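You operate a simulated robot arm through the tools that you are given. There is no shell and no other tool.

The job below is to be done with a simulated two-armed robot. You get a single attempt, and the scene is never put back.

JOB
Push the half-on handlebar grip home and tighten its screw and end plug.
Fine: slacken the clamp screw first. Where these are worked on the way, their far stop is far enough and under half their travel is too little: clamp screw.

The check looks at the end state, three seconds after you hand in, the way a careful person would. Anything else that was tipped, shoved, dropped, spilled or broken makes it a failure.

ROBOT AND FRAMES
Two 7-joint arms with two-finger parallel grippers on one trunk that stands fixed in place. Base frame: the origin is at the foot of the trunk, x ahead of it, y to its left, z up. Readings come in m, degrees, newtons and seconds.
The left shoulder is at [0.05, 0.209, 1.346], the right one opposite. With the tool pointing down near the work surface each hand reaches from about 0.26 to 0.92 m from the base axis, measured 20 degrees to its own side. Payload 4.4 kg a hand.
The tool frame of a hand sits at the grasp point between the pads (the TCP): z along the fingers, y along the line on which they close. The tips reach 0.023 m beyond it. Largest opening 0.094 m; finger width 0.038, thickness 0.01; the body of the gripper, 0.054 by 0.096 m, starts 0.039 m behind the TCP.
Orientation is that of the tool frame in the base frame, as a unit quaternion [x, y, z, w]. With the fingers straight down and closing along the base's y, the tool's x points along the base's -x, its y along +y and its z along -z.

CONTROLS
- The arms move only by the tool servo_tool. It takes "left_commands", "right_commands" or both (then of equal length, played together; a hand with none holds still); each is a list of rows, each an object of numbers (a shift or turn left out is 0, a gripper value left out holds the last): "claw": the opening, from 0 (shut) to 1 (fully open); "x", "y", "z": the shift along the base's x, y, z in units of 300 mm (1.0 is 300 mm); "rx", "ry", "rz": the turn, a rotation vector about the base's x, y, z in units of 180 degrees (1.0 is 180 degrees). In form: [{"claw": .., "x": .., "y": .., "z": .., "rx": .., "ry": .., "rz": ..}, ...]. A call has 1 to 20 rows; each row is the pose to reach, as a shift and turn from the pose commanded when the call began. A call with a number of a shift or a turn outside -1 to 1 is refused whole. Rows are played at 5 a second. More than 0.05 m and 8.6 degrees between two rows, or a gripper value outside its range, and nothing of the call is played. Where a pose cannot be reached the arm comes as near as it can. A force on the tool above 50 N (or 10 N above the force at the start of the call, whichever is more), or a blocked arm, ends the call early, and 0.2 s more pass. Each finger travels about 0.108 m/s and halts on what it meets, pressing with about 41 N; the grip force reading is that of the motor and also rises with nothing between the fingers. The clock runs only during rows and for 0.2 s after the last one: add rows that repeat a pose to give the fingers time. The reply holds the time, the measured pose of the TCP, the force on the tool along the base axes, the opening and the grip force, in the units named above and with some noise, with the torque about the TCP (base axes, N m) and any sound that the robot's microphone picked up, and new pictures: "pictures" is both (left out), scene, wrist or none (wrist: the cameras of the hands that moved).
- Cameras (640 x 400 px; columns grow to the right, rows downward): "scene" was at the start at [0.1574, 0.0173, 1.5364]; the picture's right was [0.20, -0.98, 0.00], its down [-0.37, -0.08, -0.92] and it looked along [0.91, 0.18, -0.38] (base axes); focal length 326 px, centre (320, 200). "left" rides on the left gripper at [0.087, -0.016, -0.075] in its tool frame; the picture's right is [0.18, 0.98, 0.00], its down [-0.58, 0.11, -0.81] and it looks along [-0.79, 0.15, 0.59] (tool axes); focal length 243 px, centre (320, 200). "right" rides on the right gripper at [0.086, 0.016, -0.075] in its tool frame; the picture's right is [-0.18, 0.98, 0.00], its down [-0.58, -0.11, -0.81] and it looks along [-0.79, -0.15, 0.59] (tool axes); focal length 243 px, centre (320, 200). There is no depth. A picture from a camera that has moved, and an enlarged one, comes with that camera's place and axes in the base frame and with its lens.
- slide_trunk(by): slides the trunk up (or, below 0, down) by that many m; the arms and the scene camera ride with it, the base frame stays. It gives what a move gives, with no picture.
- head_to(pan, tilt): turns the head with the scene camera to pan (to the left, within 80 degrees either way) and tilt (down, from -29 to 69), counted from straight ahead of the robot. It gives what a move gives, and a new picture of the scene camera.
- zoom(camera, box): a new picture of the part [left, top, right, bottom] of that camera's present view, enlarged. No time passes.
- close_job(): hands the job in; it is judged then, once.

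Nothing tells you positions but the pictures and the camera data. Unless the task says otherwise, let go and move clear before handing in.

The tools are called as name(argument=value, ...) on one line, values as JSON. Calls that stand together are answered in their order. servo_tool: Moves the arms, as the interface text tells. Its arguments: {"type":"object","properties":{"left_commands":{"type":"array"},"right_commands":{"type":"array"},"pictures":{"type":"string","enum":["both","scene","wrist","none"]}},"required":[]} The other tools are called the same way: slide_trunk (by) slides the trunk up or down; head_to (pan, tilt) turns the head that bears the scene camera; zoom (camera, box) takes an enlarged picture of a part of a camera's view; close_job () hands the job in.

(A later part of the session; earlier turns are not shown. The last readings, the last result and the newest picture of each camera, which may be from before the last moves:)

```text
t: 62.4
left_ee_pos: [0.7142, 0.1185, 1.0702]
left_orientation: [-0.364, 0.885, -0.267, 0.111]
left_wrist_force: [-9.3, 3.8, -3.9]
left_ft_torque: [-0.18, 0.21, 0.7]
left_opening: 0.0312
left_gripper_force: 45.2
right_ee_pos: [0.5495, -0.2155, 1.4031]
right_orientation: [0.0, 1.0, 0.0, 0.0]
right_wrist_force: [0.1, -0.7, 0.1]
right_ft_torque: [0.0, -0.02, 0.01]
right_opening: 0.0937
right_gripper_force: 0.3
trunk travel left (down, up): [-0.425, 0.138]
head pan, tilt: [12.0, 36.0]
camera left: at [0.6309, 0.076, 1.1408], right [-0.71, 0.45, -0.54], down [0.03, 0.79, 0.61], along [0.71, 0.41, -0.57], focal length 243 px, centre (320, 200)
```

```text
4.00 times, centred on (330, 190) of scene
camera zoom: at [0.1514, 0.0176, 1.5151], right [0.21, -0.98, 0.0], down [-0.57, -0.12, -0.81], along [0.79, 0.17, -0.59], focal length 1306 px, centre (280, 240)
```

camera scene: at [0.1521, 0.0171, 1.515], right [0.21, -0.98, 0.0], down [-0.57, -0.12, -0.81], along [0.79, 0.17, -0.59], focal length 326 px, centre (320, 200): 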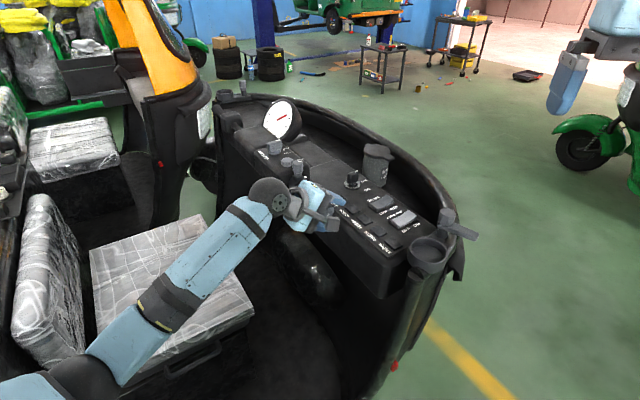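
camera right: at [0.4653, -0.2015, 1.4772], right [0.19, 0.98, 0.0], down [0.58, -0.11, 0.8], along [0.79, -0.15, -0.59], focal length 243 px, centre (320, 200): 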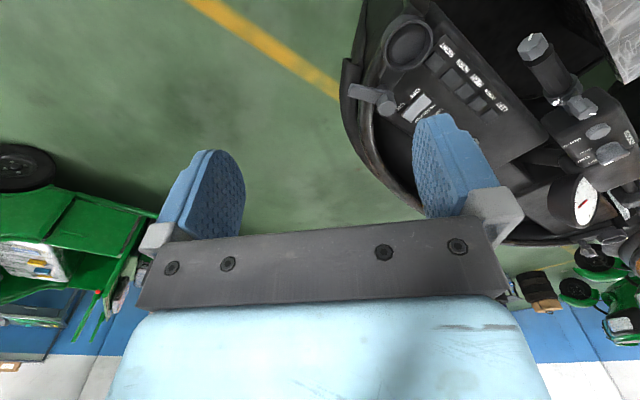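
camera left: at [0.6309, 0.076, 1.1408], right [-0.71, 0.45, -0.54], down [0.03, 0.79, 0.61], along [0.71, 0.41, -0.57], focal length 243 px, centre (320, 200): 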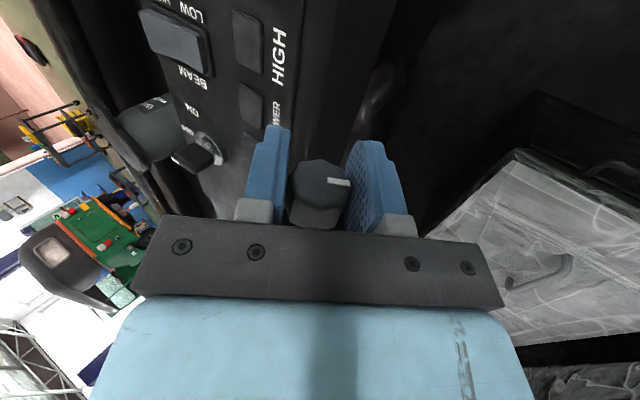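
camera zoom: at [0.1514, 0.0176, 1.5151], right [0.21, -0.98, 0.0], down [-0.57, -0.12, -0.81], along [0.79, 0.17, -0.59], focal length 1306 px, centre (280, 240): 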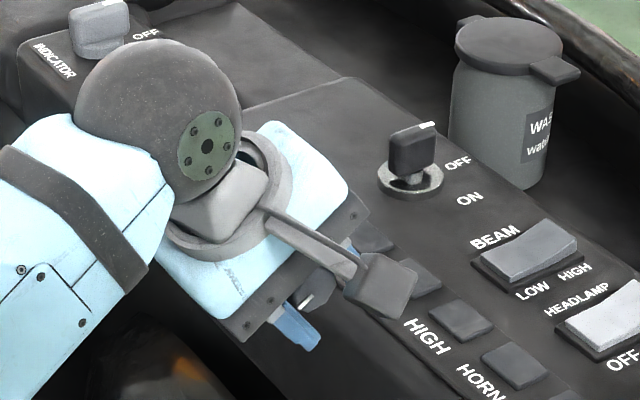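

22° done and the plug turned with the hand; the pointer is fixed between the fingers. Continuing the swing, with a small recentring.

servo_tool(left_commands=[{"rx": 0.028, "ry": 0.028, "x": -0.002, "y": 0.002, "z": -0.001}, {"rx": 0.056, "ry": 0.056, "x": -0.002, "y": 0.002, "z": -0.001}, {"rx": 0.084, "ry": 0.084, "x": -0.002, "y": 0.002, "z": -0.001}, {"rx": 0.112, "ry": 0.112, "x": -0.002, "y": 0.002, "z": -0.001}, {"rx": 0.14, "ry": 0.14, "x": -0.002, "y": 0.002, "z": -0.001}, {"rx": 0.14, "ry": 0.14, "x": -0.002, "y": 0.002, "z": -0.001}], pictures="wrist")

zoom(camera="left", box=[220, 70, 420, 220])

zoom(camera="scene", box=[260, 120, 400, 240])

```text
t: 63.8
left_ee_pos: [0.7119, 0.1182, 1.0711]
left_orientation: [-0.381, 0.924, 0.017, -0.007]
left_wrist_force: [-3.6, 5.9, 3.0]
left_ft_torque: [-0.21, 0.21, 0.67]
left_opening: 0.0311
left_gripper_force: 45.2
right_ee_pos: [0.5503, -0.2153, 1.4032]
right_orientation: [0.002, 1.0, 0.0, 0.001]
right_wrist_force: [-0.1, -0.9, -0.8]
right_ft_torque: [0.0, 0.0, 0.01]
right_opening: 0.0938
right_gripper_force: 0.0
trunk travel left (down, up): [-0.425, 0.138]
head pan, tilt: [12.0, 36.0]
camera left: at [0.6636, 0.043, 1.1439], right [-0.82, 0.57, 0.03], down [0.36, 0.47, 0.81], along [0.44, 0.68, -0.59], focal length 243 px, centre (320, 200)
```

left: 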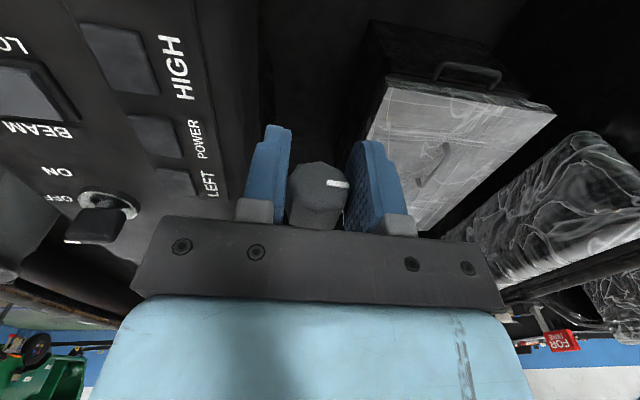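

```text
2.67 times, centred on (320, 145) of left
camera zoom: at [0.6636, 0.043, 1.1439], right [-0.82, 0.57, 0.03], down [0.36, 0.47, 0.81], along [0.44, 0.68, -0.59], focal length 647 px, centre (320, 347)
```

zoom: 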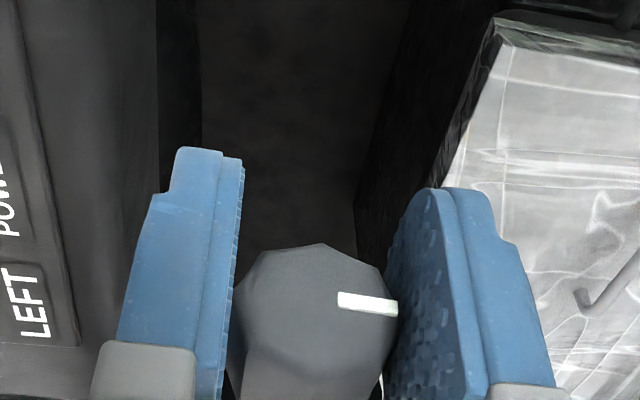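

```text
3.33 times, centred on (330, 180) of scene
camera zoom: at [0.1511, 0.0178, 1.5152], right [0.21, -0.98, 0.0], down [-0.57, -0.12, -0.81], along [0.79, 0.17, -0.59], focal length 1088 px, centre (287, 267)
```

zoom: 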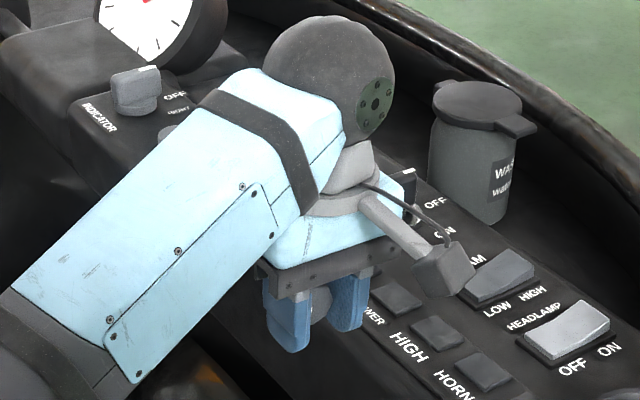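

58° turned and still following. I can see what looks like a white index on the flange behind the plug. Continuing the swing over the top.

servo_tool(left_commands=[{"rx": 0.028, "ry": 0.028}, {"rx": 0.056, "ry": 0.056}, {"rx": 0.084, "ry": 0.084}, {"rx": 0.112, "ry": 0.112}, {"rx": 0.112, "ry": 0.112}], pictures="wrist")

zoom(camera="left", box=[220, 70, 420, 220])

zoom(camera="scene", box=[260, 100, 420, 240])

```text
t: 65.0
left_ee_pos: [0.7114, 0.1192, 1.0698]
left_orientation: [-0.367, 0.892, 0.243, -0.101]
left_wrist_force: [-9.4, 6.3, -2.6]
left_ft_torque: [0.6, -0.62, 0.4]
left_opening: 0.0309
left_gripper_force: 45.0
right_ee_pos: [0.549, -0.2145, 1.4036]
right_orientation: [0.001, 1.0, 0.0, 0.0]
right_wrist_force: [0.1, -0.2, 0.1]
right_ft_torque: [0.01, 0.01, -0.01]
right_opening: 0.094
right_gripper_force: 0.1
trunk travel left (down, up): [-0.425, 0.138]
head pan, tilt: [12.0, 36.0]
camera left: at [0.687, 0.0194, 1.1262], right [-0.73, 0.47, 0.5], down [0.64, 0.19, 0.75], along [0.26, 0.86, -0.44], focal length 243 px, centre (320, 200)
```

left: 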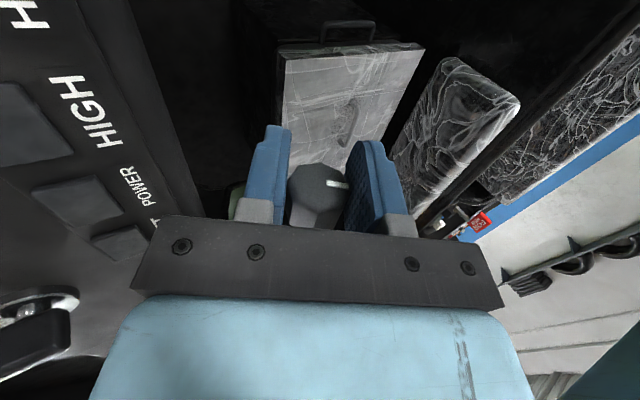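

```text
2.67 times, centred on (320, 145) of left
camera zoom: at [0.687, 0.0194, 1.1262], right [-0.73, 0.47, 0.5], down [0.64, 0.19, 0.75], along [0.26, 0.86, -0.44], focal length 647 px, centre (320, 347)
```

zoom: 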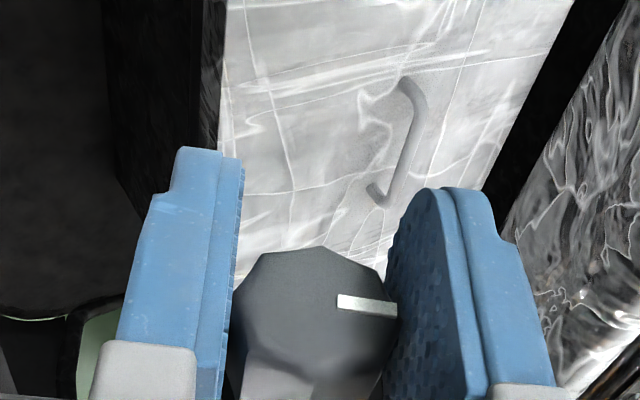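

```text
2.86 times, centred on (340, 170) of scene
camera zoom: at [0.151, 0.0181, 1.5151], right [0.21, -0.98, 0.0], down [-0.57, -0.12, -0.81], along [0.79, 0.17, -0.59], focal length 933 px, centre (263, 286)
```

zoom: 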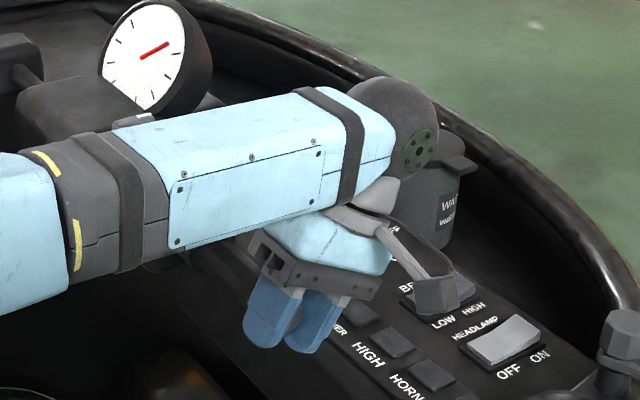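

About 87° turned and the plug still follows. The arm is now leaning over the dash, so I'll release, back straight out and re-grip from the seat side for the rest.

servo_tool(left_commands=[{"claw": 0.42}, {"claw": 0.52}, {"claw": 0.52}, {"x": 0.025, "y": -0.025, "z": 0.06}, {"x": 0.055, "y": -0.055, "z": 0.13}, {"x": 0.085, "y": -0.085, "z": 0.2}, {"x": 0.109, "y": -0.109, "z": 0.257}, {"x": 0.109, "y": -0.109, "z": 0.257}], pictures="both")

zoom(camera="left", box=[220, 40, 420, 220])

```text
t: 66.8
left_ee_pos: [0.7481, 0.085, 1.1468]
left_orientation: [-0.367, 0.892, 0.242, -0.101]
left_wrist_force: [0.4, -0.2, 0.1]
left_ft_torque: [-0.01, -0.04, 0.0]
left_opening: 0.0489
left_gripper_force: 0.1
right_ee_pos: [0.551, -0.2157, 1.4034]
right_orientation: [0.001, 1.0, 0.0, -0.001]
right_wrist_force: [-0.7, 1.2, 0.5]
right_ft_torque: [-0.05, 0.02, 0.01]
right_opening: 0.0942
right_gripper_force: 0.1
trunk travel left (down, up): [-0.425, 0.138]
head pan, tilt: [12.0, 36.0]
camera scene: at [0.1526, 0.0176, 1.5149], right [0.21, -0.98, 0.0], down [-0.58, -0.12, -0.81], along [0.79, 0.17, -0.59], focal length 326 px, centre (320, 200)
camera left: at [0.7221, -0.0132, 1.2032], right [-0.73, 0.47, 0.5], down [0.64, 0.19, 0.75], along [0.26, 0.86, -0.44], focal length 243 px, centre (320, 200)
```

scene: 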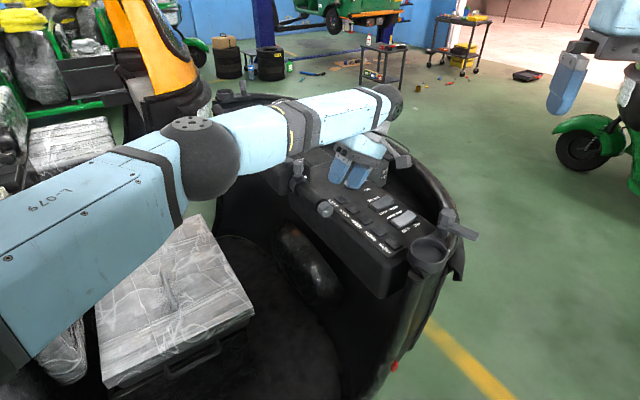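
left: 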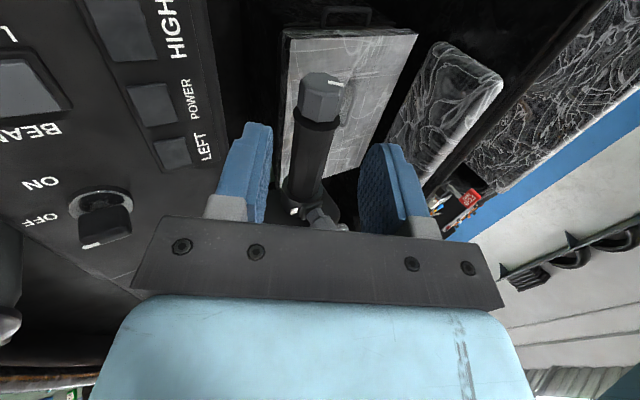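

```text
2.22 times, centred on (320, 130) of left
camera zoom: at [0.7221, -0.0132, 1.2032], right [-0.73, 0.47, 0.5], down [0.64, 0.19, 0.75], along [0.26, 0.86, -0.44], focal length 539 px, centre (320, 356)
```

zoom: 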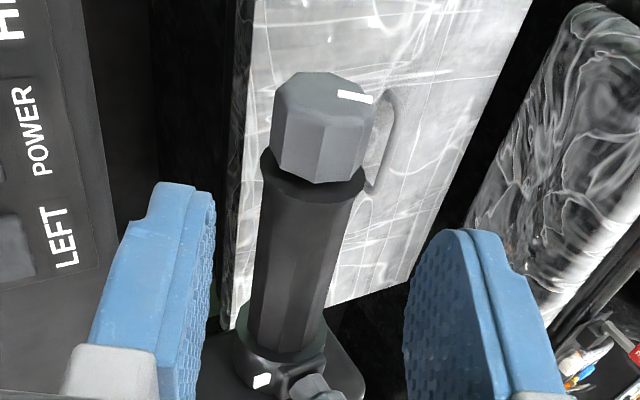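

The plug has drawn in toward the flange as it turned; the gap is now about 3 mm. I'll swing the tool back around the bar on a safe 9 cm arc to the seat-side approach at 32°.

servo_tool(left_commands=[{"x": -0.0266, "y": 0.0266, "z": 0.0187, "rx": -0.0316, "ry": -0.0316}, {"x": -0.0549, "y": 0.0549, "z": 0.032, "rx": -0.0632, "ry": -0.0632}, {"x": -0.0841, "y": 0.0841, "z": 0.0395, "rx": -0.0947, "ry": -0.0947}, {"x": -0.114, "y": 0.114, "z": 0.0411, "rx": -0.1263, "ry": -0.1263}, {"x": -0.1434, "y": 0.1434, "z": 0.0369, "rx": -0.1579, "ry": -0.1579}, {"x": -0.1722, "y": 0.1722, "z": 0.0269, "rx": -0.1895, "ry": -0.1895}, {"x": -0.2, "y": 0.2, "z": 0.0111, "rx": -0.2211, "ry": -0.2211}, {"x": -0.2257, "y": 0.2257, "z": -0.0098, "rx": -0.2526, "ry": -0.2526}, {"x": -0.2493, "y": 0.2493, "z": -0.0358, "rx": -0.2842, "ry": -0.2842}, {"x": -0.2699, "y": 0.2699, "z": -0.0659, "rx": -0.3158, "ry": -0.3158}, {"x": -0.2873, "y": 0.2873, "z": -0.0998, "rx": -0.3474, "ry": -0.3474, "claw": 0.6}, {"x": -0.2873, "y": 0.2873, "z": -0.0998, "rx": -0.3474, "ry": -0.3474, "claw": 0.6}], pictures="both")

zoom(camera="left", box=[220, 20, 420, 220])

zoom(camera="scene", box=[290, 160, 370, 230])

```text
t: 69.4
left_ee_pos: [0.6609, 0.1702, 1.1148]
left_orientation: [-0.333, 0.809, -0.448, 0.188]
left_wrist_force: [0.3, 0.7, -0.9]
left_ft_torque: [0.0, -0.03, -0.02]
left_opening: 0.0564
left_gripper_force: 0.2
right_ee_pos: [0.5507, -0.2159, 1.4033]
right_orientation: [0.001, 1.0, 0.0, -0.001]
right_wrist_force: [0.7, 0.2, -1.2]
right_ft_torque: [-0.01, 0.04, -0.03]
right_opening: 0.094
right_gripper_force: 0.1
trunk travel left (down, up): [-0.425, 0.138]
head pan, tilt: [12.0, 36.0]
camera scene: at [0.1524, 0.0167, 1.515], right [0.21, -0.98, 0.0], down [-0.58, -0.12, -0.81], along [0.79, 0.17, -0.59], focal length 326 px, centre (320, 200)
camera left: at [0.5599, 0.1457, 1.1677], right [-0.5, 0.24, -0.83], down [-0.11, 0.93, 0.34], along [0.86, 0.26, -0.44], focal length 243 px, centre (320, 200)
```

scene: 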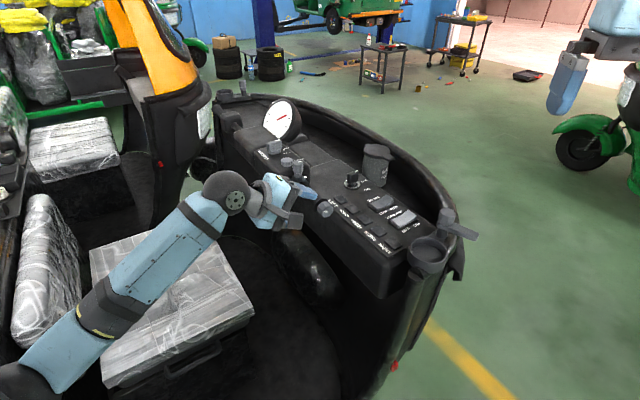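
left: 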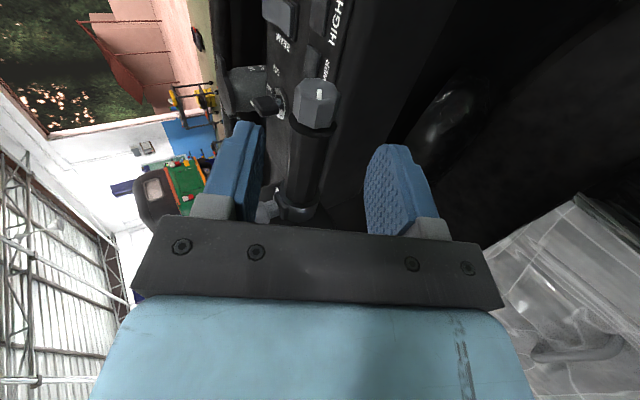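

```text
2.00 times, centred on (320, 120) of left
camera zoom: at [0.5599, 0.1457, 1.1677], right [-0.5, 0.24, -0.83], down [-0.11, 0.93, 0.34], along [0.86, 0.26, -0.44], focal length 485 px, centre (320, 360)
```

zoom: 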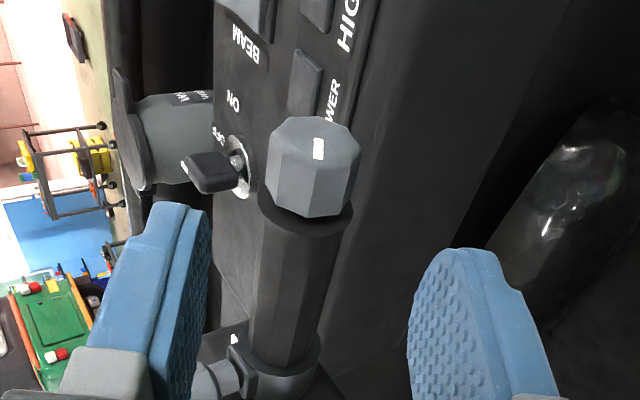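

```text
5.71 times, centred on (330, 195) of scene
camera zoom: at [0.1524, 0.0167, 1.515], right [0.21, -0.98, 0.0], down [-0.58, -0.12, -0.81], along [0.79, 0.17, -0.59], focal length 1866 px, centre (263, 229)
```

zoom: 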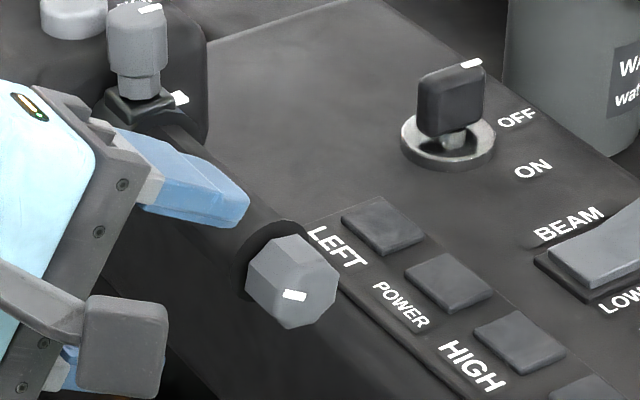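

The pointer has advanced to about ψ = 32° and the flats match the hand again. The plug face has moved about 7 mm inward. I'll approach to the grasp point (0.714, 0.120, 1.071).

servo_tool(left_commands=[{"x": 0.05, "y": -0.047, "z": -0.041}, {"x": 0.1, "y": -0.094, "z": -0.082}, {"x": 0.14, "y": -0.132, "z": -0.115}, {"x": 0.178, "y": -0.168, "z": -0.146}, {"x": 0.178, "y": -0.168, "z": -0.146}], pictures="wrist")

zoom(camera="left", box=[220, 70, 420, 220])

zoom(camera="scene", box=[280, 160, 380, 240])

```text
t: 70.6
left_ee_pos: [0.7142, 0.1195, 1.0723]
left_orientation: [-0.332, 0.809, -0.447, 0.186]
left_wrist_force: [0.5, -0.2, -0.2]
left_ft_torque: [0.0, 0.01, 0.03]
left_opening: 0.0562
left_gripper_force: 0.2
right_ee_pos: [0.5492, -0.2156, 1.4043]
right_orientation: [0.001, 1.0, 0.0, 0.0]
right_wrist_force: [-0.4, 0.0, -0.3]
right_ft_torque: [0.0, 0.0, 0.04]
right_opening: 0.0939
right_gripper_force: 0.0
trunk travel left (down, up): [-0.425, 0.138]
head pan, tilt: [12.0, 36.0]
camera left: at [0.6138, 0.0969, 1.1258], right [-0.5, 0.24, -0.83], down [-0.11, 0.93, 0.34], along [0.86, 0.26, -0.44], focal length 243 px, centre (320, 200)
```

left: 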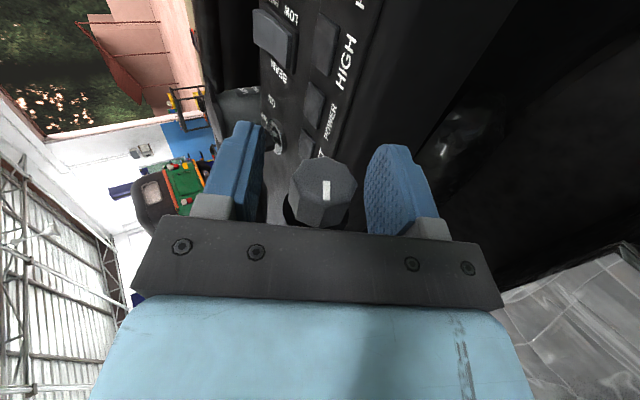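

```text
2.67 times, centred on (320, 145) of left
camera zoom: at [0.6138, 0.0969, 1.1258], right [-0.5, 0.24, -0.83], down [-0.11, 0.93, 0.34], along [0.86, 0.26, -0.44], focal length 647 px, centre (320, 347)
```

zoom: 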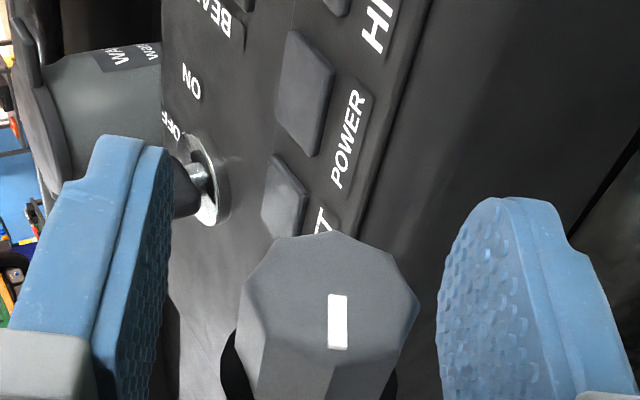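

```text
5.00 times, centred on (330, 200) of scene
camera zoom: at [0.1517, 0.0174, 1.5151], right [0.21, -0.98, 0.0], down [-0.57, -0.12, -0.81], along [0.79, 0.17, -0.59], focal length 1633 px, centre (270, 200)
```

zoom: 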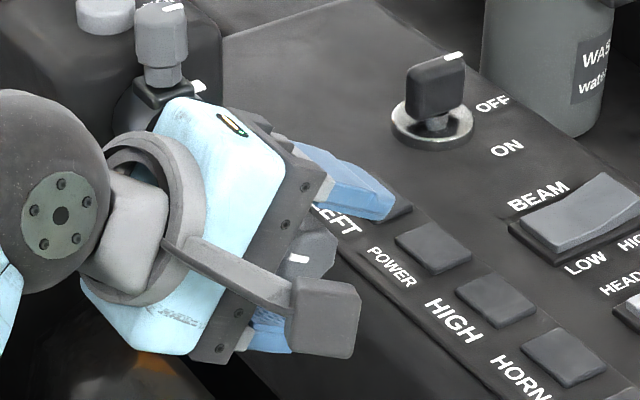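

The plug is between the pads, sitting a hair toward the lower finger. I'll drop the tool by about 1 mm and close.

servo_tool(left_commands=[{"x": -0.002, "y": 0.002, "z": -0.004, "claw": 0.5}, {"x": -0.002, "y": 0.002, "z": -0.004, "claw": 0.3}, {"x": -0.002, "y": 0.002, "z": -0.004, "claw": 0.0}, {"x": -0.002, "y": 0.002, "z": -0.004, "claw": 0.0}, {"x": -0.002, "y": 0.002, "z": -0.004, "claw": 0.0}], pictures="wrist")

zoom(camera="left", box=[220, 70, 420, 220])

```text
t: 71.8
left_ee_pos: [0.7153, 0.1231, 1.0707]
left_orientation: [-0.333, 0.81, -0.447, 0.185]
left_wrist_force: [-2.8, 2.4, -5.7]
left_ft_torque: [-0.17, 0.14, 0.26]
left_opening: 0.0311
left_gripper_force: 44.9
right_ee_pos: [0.5515, -0.2165, 1.402]
right_orientation: [0.001, 1.0, -0.001, -0.001]
right_wrist_force: [-0.6, 0.2, -0.6]
right_ft_torque: [0.02, -0.01, -0.02]
right_opening: 0.0942
right_gripper_force: 0.1
trunk travel left (down, up): [-0.425, 0.138]
head pan, tilt: [12.0, 36.0]
camera left: at [0.6142, 0.0985, 1.1236], right [-0.5, 0.24, -0.83], down [-0.11, 0.93, 0.34], along [0.86, 0.26, -0.44], focal length 243 px, centre (320, 200)
```

left: 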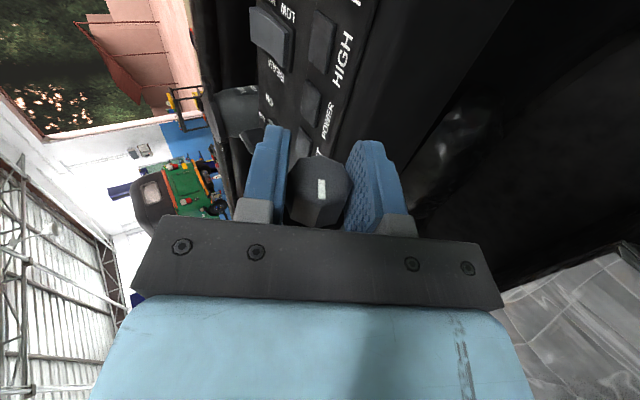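

```text
2.67 times, centred on (320, 145) of left
camera zoom: at [0.6142, 0.0985, 1.1236], right [-0.5, 0.24, -0.83], down [-0.11, 0.93, 0.34], along [0.86, 0.26, -0.44], focal length 647 px, centre (320, 347)
```

zoom: 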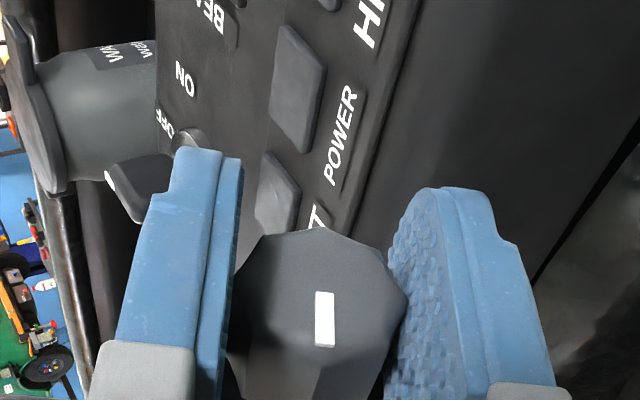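

Gripped again at 31 mm. I'll continue tightening clockwise in moderate steps.

servo_tool(left_commands=[{"rx": 0.022, "ry": 0.022}, {"rx": 0.044, "ry": 0.044}, {"rx": 0.066, "ry": 0.066}, {"rx": 0.088, "ry": 0.088}, {"rx": 0.088, "ry": 0.088}], pictures="wrist")

zoom(camera="left", box=[220, 70, 420, 220])

```text
t: 73.0
left_ee_pos: [0.715, 0.1217, 1.0709]
left_orientation: [-0.362, 0.881, -0.281, 0.116]
left_wrist_force: [6.9, -5.1, -4.0]
left_ft_torque: [0.0, -0.01, 0.38]
left_opening: 0.0315
left_gripper_force: 45.0
right_ee_pos: [0.5514, -0.2163, 1.4014]
right_orientation: [0.002, 1.0, 0.001, -0.002]
right_wrist_force: [-0.2, 0.2, -0.2]
right_ft_torque: [-0.01, 0.02, 0.03]
right_opening: 0.0943
right_gripper_force: 0.1
trunk travel left (down, up): [-0.425, 0.138]
head pan, tilt: [12.0, 36.0]
camera left: at [0.6308, 0.0804, 1.1408], right [-0.69, 0.44, -0.57], down [0.02, 0.8, 0.6], along [0.72, 0.4, -0.57], focal length 243 px, centre (320, 200)
```

left: 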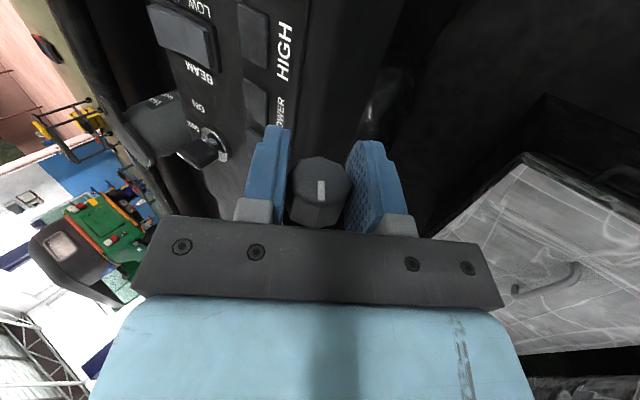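

```text
2.67 times, centred on (320, 145) of left
camera zoom: at [0.6308, 0.0804, 1.1408], right [-0.69, 0.44, -0.57], down [0.02, 0.8, 0.6], along [0.72, 0.4, -0.57], focal length 647 px, centre (320, 347)
```

zoom: 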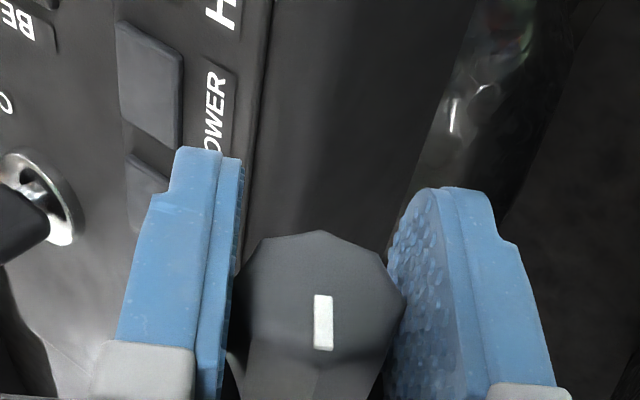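

About 109° total. I'll continue in fine steps, watching for the stop.

servo_tool(left_commands=[{"rx": 0.016, "ry": 0.016}, {"rx": 0.032, "ry": 0.032}, {"rx": 0.048, "ry": 0.048}, {"rx": 0.048, "ry": 0.048}], pictures="wrist")

zoom(camera="left", box=[220, 70, 420, 220])

```text
t: 74.0
left_ee_pos: [0.7152, 0.1217, 1.0699]
left_orientation: [-0.373, 0.906, -0.186, 0.077]
left_wrist_force: [8.1, -8.4, 0.1]
left_ft_torque: [-0.31, 0.27, 0.09]
left_opening: 0.0313
left_gripper_force: 45.1
right_ee_pos: [0.5522, -0.2168, 1.4019]
right_orientation: [0.001, 1.0, 0.001, 0.0]
right_wrist_force: [0.5, -0.4, 0.1]
right_ft_torque: [0.01, 0.0, 0.0]
right_opening: 0.0939
right_gripper_force: 0.0
trunk travel left (down, up): [-0.425, 0.138]
head pan, tilt: [12.0, 36.0]
camera left: at [0.6416, 0.069, 1.1458], right [-0.77, 0.51, -0.39], down [0.12, 0.71, 0.7], along [0.63, 0.49, -0.6], focal length 243 px, centre (320, 200)
```

left: 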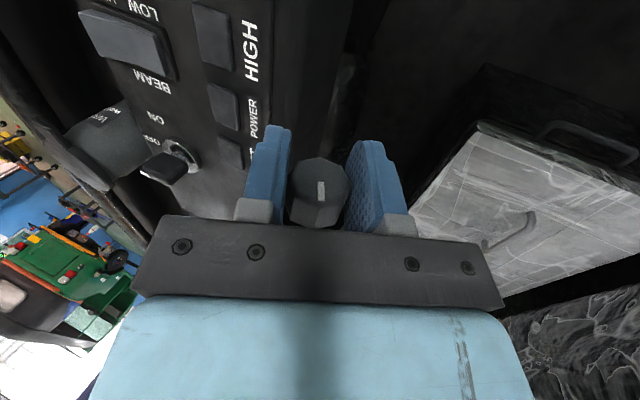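

```text
2.67 times, centred on (320, 145) of left
camera zoom: at [0.6416, 0.069, 1.1458], right [-0.77, 0.51, -0.39], down [0.12, 0.71, 0.7], along [0.63, 0.49, -0.6], focal length 647 px, centre (320, 347)
```

zoom: 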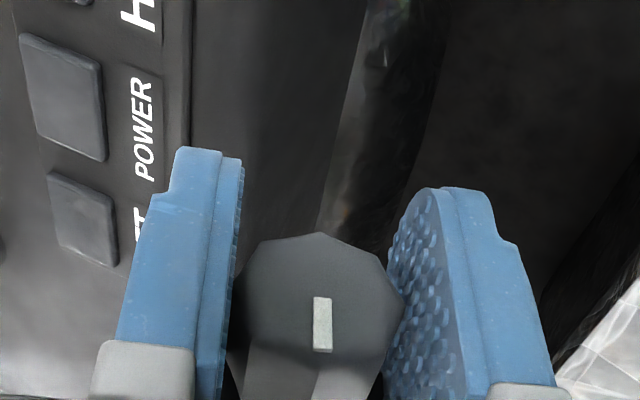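

About 121° total with no stop yet; the pointer is still fixed in the hand. Continuing.

servo_tool(left_commands=[{"rx": 0.016, "ry": 0.016}, {"rx": 0.032, "ry": 0.032}, {"rx": 0.048, "ry": 0.048}, {"rx": 0.064, "ry": 0.064}, {"rx": 0.064, "ry": 0.064}], pictures="wrist")

zoom(camera="left", box=[220, 70, 420, 220])

```text
t: 75.2
left_ee_pos: [0.7127, 0.1188, 1.0697]
left_orientation: [-0.38, 0.923, -0.055, 0.024]
left_wrist_force: [17.3, -15.5, 6.5]
left_ft_torque: [-0.3, 0.26, 0.24]
left_opening: 0.0313
left_gripper_force: 44.3
right_ee_pos: [0.552, -0.2194, 1.4019]
right_orientation: [0.001, 1.0, 0.001, -0.001]
right_wrist_force: [-0.5, 0.3, -1.0]
right_ft_torque: [0.0, -0.01, 0.01]
right_opening: 0.0942
right_gripper_force: 0.1
trunk travel left (down, up): [-0.425, 0.138]
head pan, tilt: [12.0, 36.0]
camera left: at [0.6561, 0.0525, 1.1471], right [-0.82, 0.56, -0.12], down [0.27, 0.55, 0.79], along [0.51, 0.61, -0.6], focal length 243 px, centre (320, 200)
```

left: 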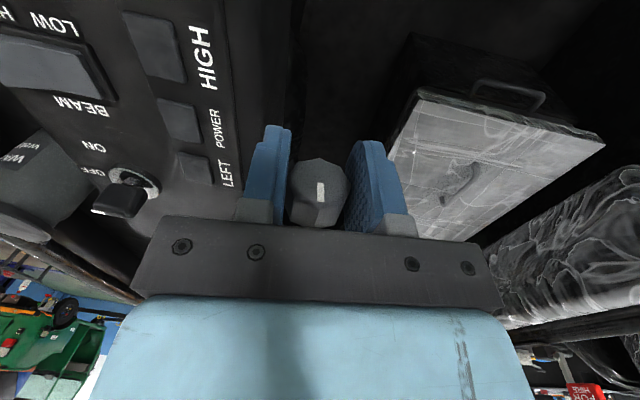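

```text
2.67 times, centred on (320, 145) of left
camera zoom: at [0.6561, 0.0525, 1.1471], right [-0.82, 0.56, -0.12], down [0.27, 0.55, 0.79], along [0.51, 0.61, -0.6], focal length 647 px, centre (320, 347)
```

zoom: 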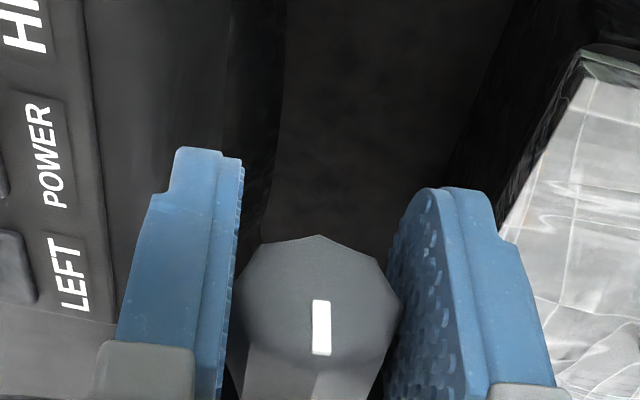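

About 138° total and still turning. I'll recentre to take off the side load and carry on.

servo_tool(left_commands=[{"rx": 0.016, "ry": 0.016, "x": 0.003, "y": -0.003, "z": 0.001}, {"rx": 0.032, "ry": 0.032, "x": 0.005, "y": -0.005, "z": 0.002}, {"rx": 0.048, "ry": 0.048, "x": 0.005, "y": -0.005, "z": 0.002}, {"rx": 0.064, "ry": 0.064, "x": 0.005, "y": -0.005, "z": 0.002}, {"rx": 0.064, "ry": 0.064, "x": 0.005, "y": -0.005, "z": 0.002}], pictures="wrist")

zoom(camera="left", box=[220, 70, 420, 220])

zoom(camera="scene", box=[270, 120, 400, 240])

```text
t: 76.4
left_ee_pos: [0.7157, 0.1207, 1.0722]
left_orientation: [-0.379, 0.922, 0.075, -0.032]
left_wrist_force: [3.1, -3.3, -1.0]
left_ft_torque: [0.38, -0.36, -0.02]
left_opening: 0.031
left_gripper_force: 45.0
right_ee_pos: [0.5521, -0.2161, 1.4024]
right_orientation: [0.0, 1.0, 0.001, -0.001]
right_wrist_force: [0.8, 0.5, -0.4]
right_ft_torque: [-0.02, 0.01, -0.01]
right_opening: 0.0939
right_gripper_force: 0.2
trunk travel left (down, up): [-0.425, 0.138]
head pan, tilt: [12.0, 36.0]
camera left: at [0.6728, 0.0385, 1.1431], right [-0.81, 0.56, 0.16], down [0.43, 0.39, 0.81], along [0.39, 0.73, -0.56], focal length 243 px, centre (320, 200)
```

left: 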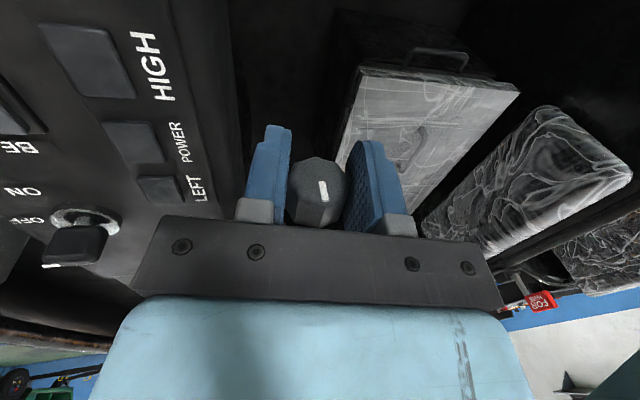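

```text
2.67 times, centred on (320, 145) of left
camera zoom: at [0.6728, 0.0385, 1.1431], right [-0.81, 0.56, 0.16], down [0.43, 0.39, 0.81], along [0.39, 0.73, -0.56], focal length 647 px, centre (320, 347)
```

zoom: 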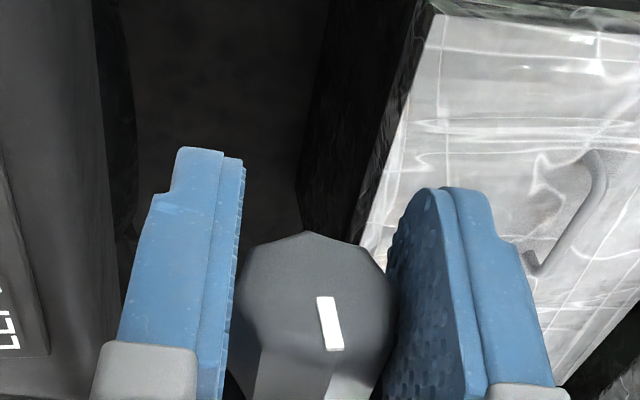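

```text
3.33 times, centred on (335, 180) of scene
camera zoom: at [0.1528, 0.0165, 1.5149], right [0.21, -0.98, 0.0], down [-0.58, -0.12, -0.81], along [0.79, 0.17, -0.59], focal length 1088 px, centre (270, 267)
```

zoom: 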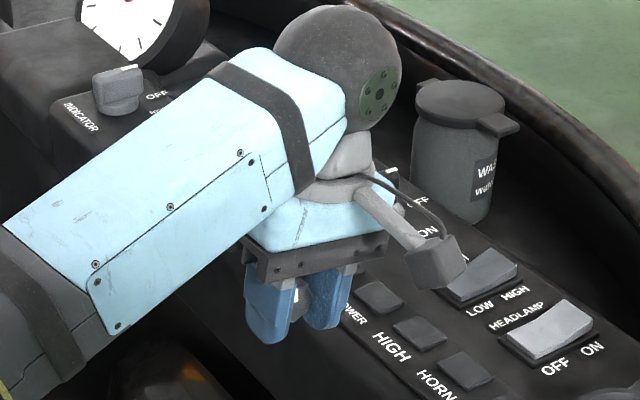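

The plug has now lagged behind the hand by about 11°, so it reached its stop near 145–150° total, with the pointer about straight up. I'll release, back out and inspect the gap and pointer.

servo_tool(left_commands=[{"claw": 0.42}, {"claw": 0.55}, {"claw": 0.55}, {"x": 0.01, "y": -0.01, "z": 0.08}, {"x": 0.02, "y": -0.02, "z": 0.17}, {"x": 0.03, "y": -0.03, "z": 0.26}, {"x": 0.035, "y": -0.035, "z": 0.3}, {"x": 0.035, "y": -0.035, "z": 0.3}], pictures="both")

zoom(camera="left", box=[240, 40, 400, 200])

zoom(camera="scene", box=[290, 170, 370, 240])

```text
t: 78.2
left_ee_pos: [0.7255, 0.1099, 1.1616]
left_orientation: [-0.379, 0.922, 0.074, -0.032]
left_wrist_force: [-0.3, 0.0, 0.1]
left_ft_torque: [0.0, -0.01, 0.01]
left_opening: 0.0515
left_gripper_force: 0.2
right_ee_pos: [0.5522, -0.2149, 1.4023]
right_orientation: [0.0, 1.0, 0.0, -0.001]
right_wrist_force: [0.3, -0.1, -0.4]
right_ft_torque: [0.0, 0.02, 0.0]
right_opening: 0.094
right_gripper_force: 0.2
trunk travel left (down, up): [-0.425, 0.138]
head pan, tilt: [12.0, 36.0]
camera scene: at [0.1523, 0.0171, 1.515], right [0.21, -0.98, 0.0], down [-0.57, -0.12, -0.81], along [0.79, 0.17, -0.59], focal length 326 px, centre (320, 200)
camera left: at [0.6837, 0.0281, 1.2329], right [-0.81, 0.56, 0.16], down [0.43, 0.39, 0.81], along [0.39, 0.73, -0.56], focal length 243 px, centre (320, 200)
```

scene: 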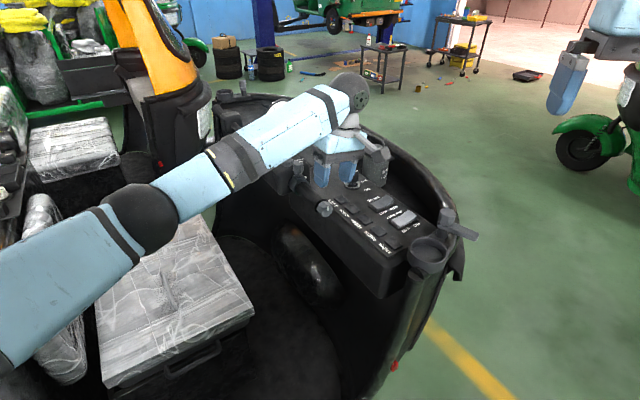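
left: 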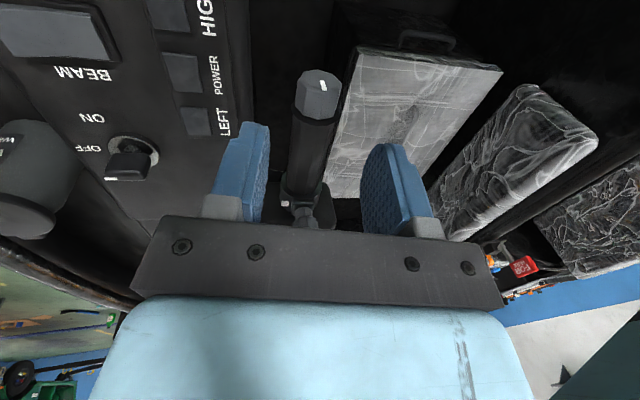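

```text
2.50 times, centred on (320, 120) of left
camera zoom: at [0.6837, 0.0281, 1.2329], right [-0.81, 0.56, 0.16], down [0.43, 0.39, 0.81], along [0.39, 0.73, -0.56], focal length 606 px, centre (320, 400)
```

zoom: 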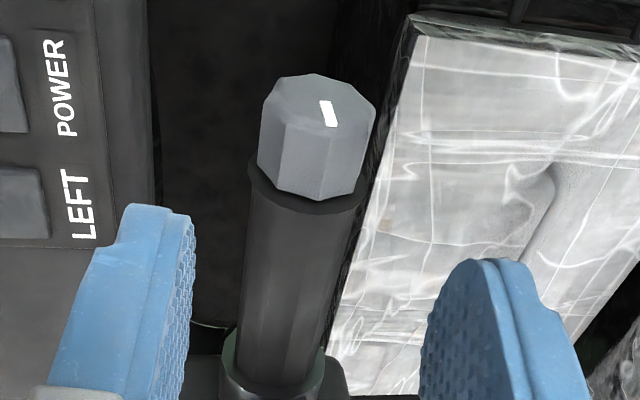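

```text
5.71 times, centred on (330, 205) of scene
camera zoom: at [0.1523, 0.0171, 1.515], right [0.21, -0.98, 0.0], down [-0.57, -0.12, -0.81], along [0.79, 0.17, -0.59], focal length 1866 px, centre (263, 171)
```

zoom: 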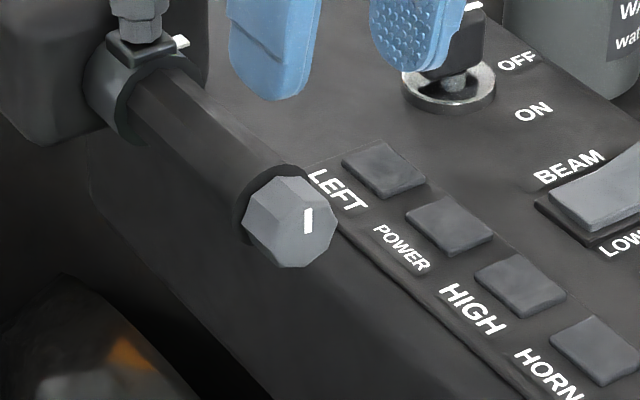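

The plug now looks flush on the flange with its pointer straight up at about 92°. I'll zoom in to confirm the gap is closed.

zoom(camera="left", box=[290, 60, 350, 130])

zoom(camera="right", box=[500, 0, 640, 140])

```text
5.71 times, centred on (320, 95) of left
camera zoom: at [0.6837, 0.0281, 1.2329], right [-0.81, 0.56, 0.16], down [0.43, 0.39, 0.81], along [0.39, 0.73, -0.56], focal length 1386 px, centre (320, 800)
```

zoom: 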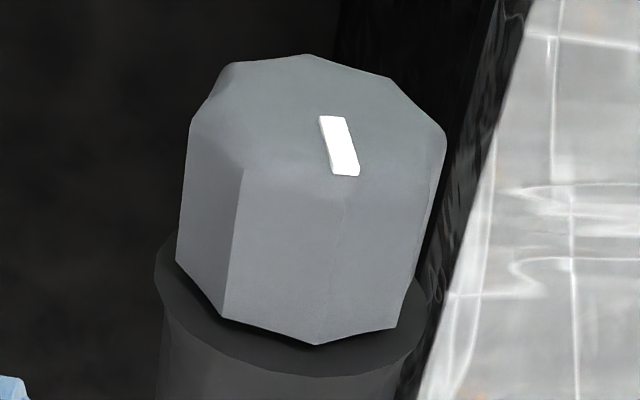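

```text
2.86 times, centred on (570, 70) of right
camera zoom: at [0.4646, -0.2005, 1.4774], right [0.19, 0.98, 0.0], down [0.58, -0.11, 0.81], along [0.79, -0.15, -0.59], focal length 693 px, centre (-394, 571)
```

zoom: 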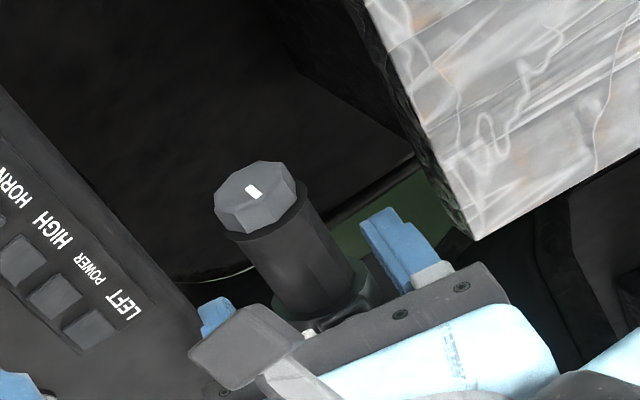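

The plug is flush on the flange. To be certain it's hard against its stop, I'll re-grip with the hand at about 80° and apply a bit more clockwise turn, watching whether it moves.

servo_tool(left_commands=[{"x": -0.024, "y": 0.024, "rx": -0.0254, "ry": -0.0254, "claw": 0.6}, {"x": -0.048, "y": 0.048, "rx": -0.0508, "ry": -0.0508}, {"x": -0.0715, "y": 0.0715, "rx": -0.0762, "ry": -0.0762}, {"x": -0.0632, "y": 0.0622, "z": -0.075, "rx": -0.0762, "ry": -0.0762}, {"x": -0.055, "y": 0.053, "z": -0.15, "rx": -0.0762, "ry": -0.0762}, {"x": -0.0468, "y": 0.0434, "z": -0.225, "rx": -0.0762, "ry": -0.0762}, {"x": -0.0387, "y": 0.0337, "z": -0.302, "rx": -0.0762, "ry": -0.0762}, {"x": -0.0387, "y": 0.0337, "z": -0.302, "rx": -0.0762, "ry": -0.0762}], pictures="wrist")

zoom(camera="left", box=[220, 70, 420, 220])

zoom(camera="scene", box=[270, 120, 400, 240])

```text
t: 80.0
left_ee_pos: [0.7125, 0.1203, 1.0721]
left_orientation: [-0.38, 0.921, -0.082, 0.033]
left_wrist_force: [0.0, 0.0, 0.1]
left_ft_torque: [-0.02, 0.0, -0.03]
left_opening: 0.0565
left_gripper_force: 0.1
right_ee_pos: [0.5503, -0.2169, 1.4032]
right_orientation: [0.001, 1.0, 0.0, -0.001]
right_wrist_force: [-0.6, -0.1, 0.2]
right_ft_torque: [-0.02, -0.04, 0.02]
right_opening: 0.094
right_gripper_force: 0.1
trunk travel left (down, up): [-0.425, 0.138]
head pan, tilt: [12.0, 36.0]
camera left: at [0.6516, 0.0569, 1.1487], right [-0.81, 0.56, -0.17], down [0.24, 0.59, 0.77], along [0.53, 0.59, -0.61], focal length 243 px, centre (320, 200)
```

left: 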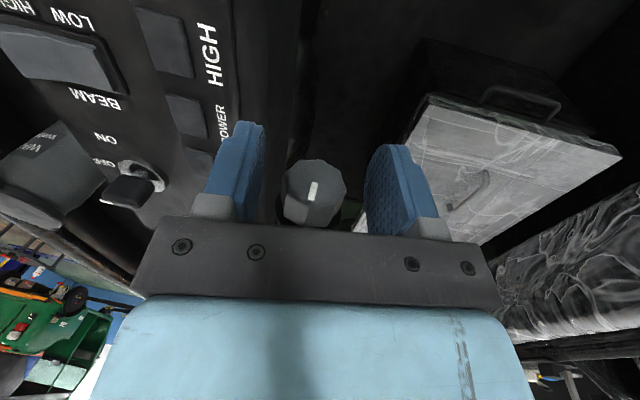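

```text
2.67 times, centred on (320, 145) of left
camera zoom: at [0.6516, 0.0569, 1.1487], right [-0.81, 0.56, -0.17], down [0.24, 0.59, 0.77], along [0.53, 0.59, -0.61], focal length 647 px, centre (320, 347)
```

zoom: 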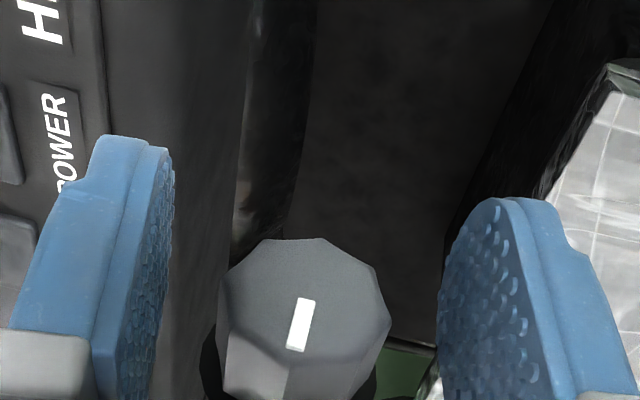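

```text
3.33 times, centred on (335, 180) of scene
camera zoom: at [0.1518, 0.0172, 1.5151], right [0.21, -0.98, 0.0], down [-0.57, -0.12, -0.81], along [0.79, 0.17, -0.59], focal length 1088 px, centre (270, 267)
```

zoom: 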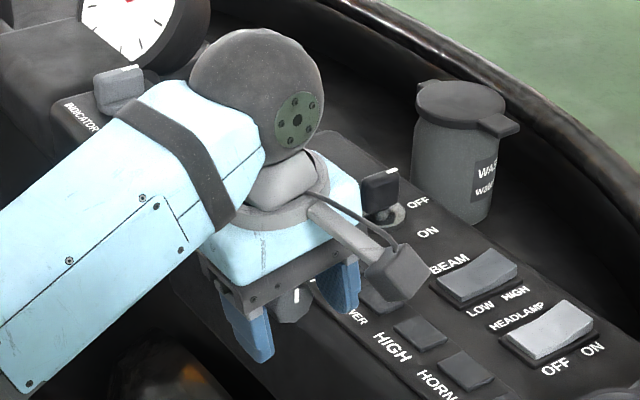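

The plug is centred between the pads again. I'll close and then apply clockwise turn.

servo_tool(left_commands=[{"claw": 0.4}, {"claw": 0.2}, {"claw": 0.0}, {"claw": 0.0}, {"claw": 0.0}], pictures="wrist")

zoom(camera="left", box=[220, 70, 420, 220])

```text
t: 81.2
left_ee_pos: [0.7123, 0.1202, 1.0727]
left_orientation: [-0.379, 0.921, -0.082, 0.034]
left_wrist_force: [11.2, -9.3, 4.9]
left_ft_torque: [-0.21, 0.15, 0.65]
left_opening: 0.0309
left_gripper_force: 44.8
right_ee_pos: [0.5517, -0.2169, 1.4019]
right_orientation: [0.001, 1.0, 0.001, -0.001]
right_wrist_force: [0.3, -0.3, 0.1]
right_ft_torque: [0.03, -0.02, -0.02]
right_opening: 0.094
right_gripper_force: 0.1
trunk travel left (down, up): [-0.425, 0.138]
head pan, tilt: [12.0, 36.0]
camera left: at [0.6526, 0.0554, 1.1488], right [-0.81, 0.56, -0.17], down [0.24, 0.59, 0.78], along [0.53, 0.59, -0.61], focal length 243 px, centre (320, 200)
```

left: 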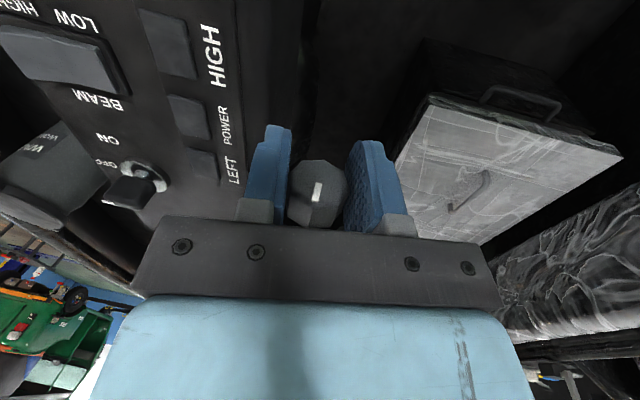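

```text
2.67 times, centred on (320, 145) of left
camera zoom: at [0.6526, 0.0554, 1.1488], right [-0.81, 0.56, -0.17], down [0.24, 0.59, 0.78], along [0.53, 0.59, -0.61], focal length 647 px, centre (320, 347)
```

zoom: 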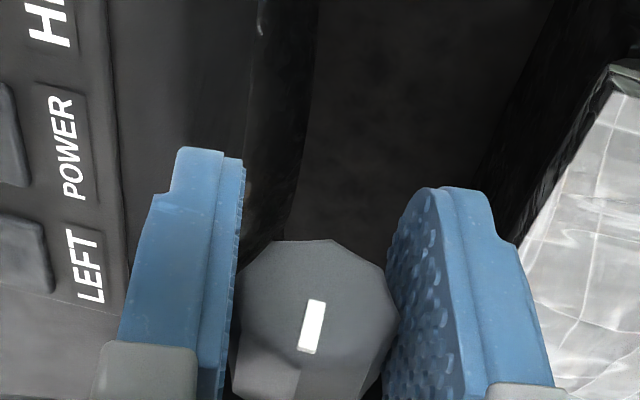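

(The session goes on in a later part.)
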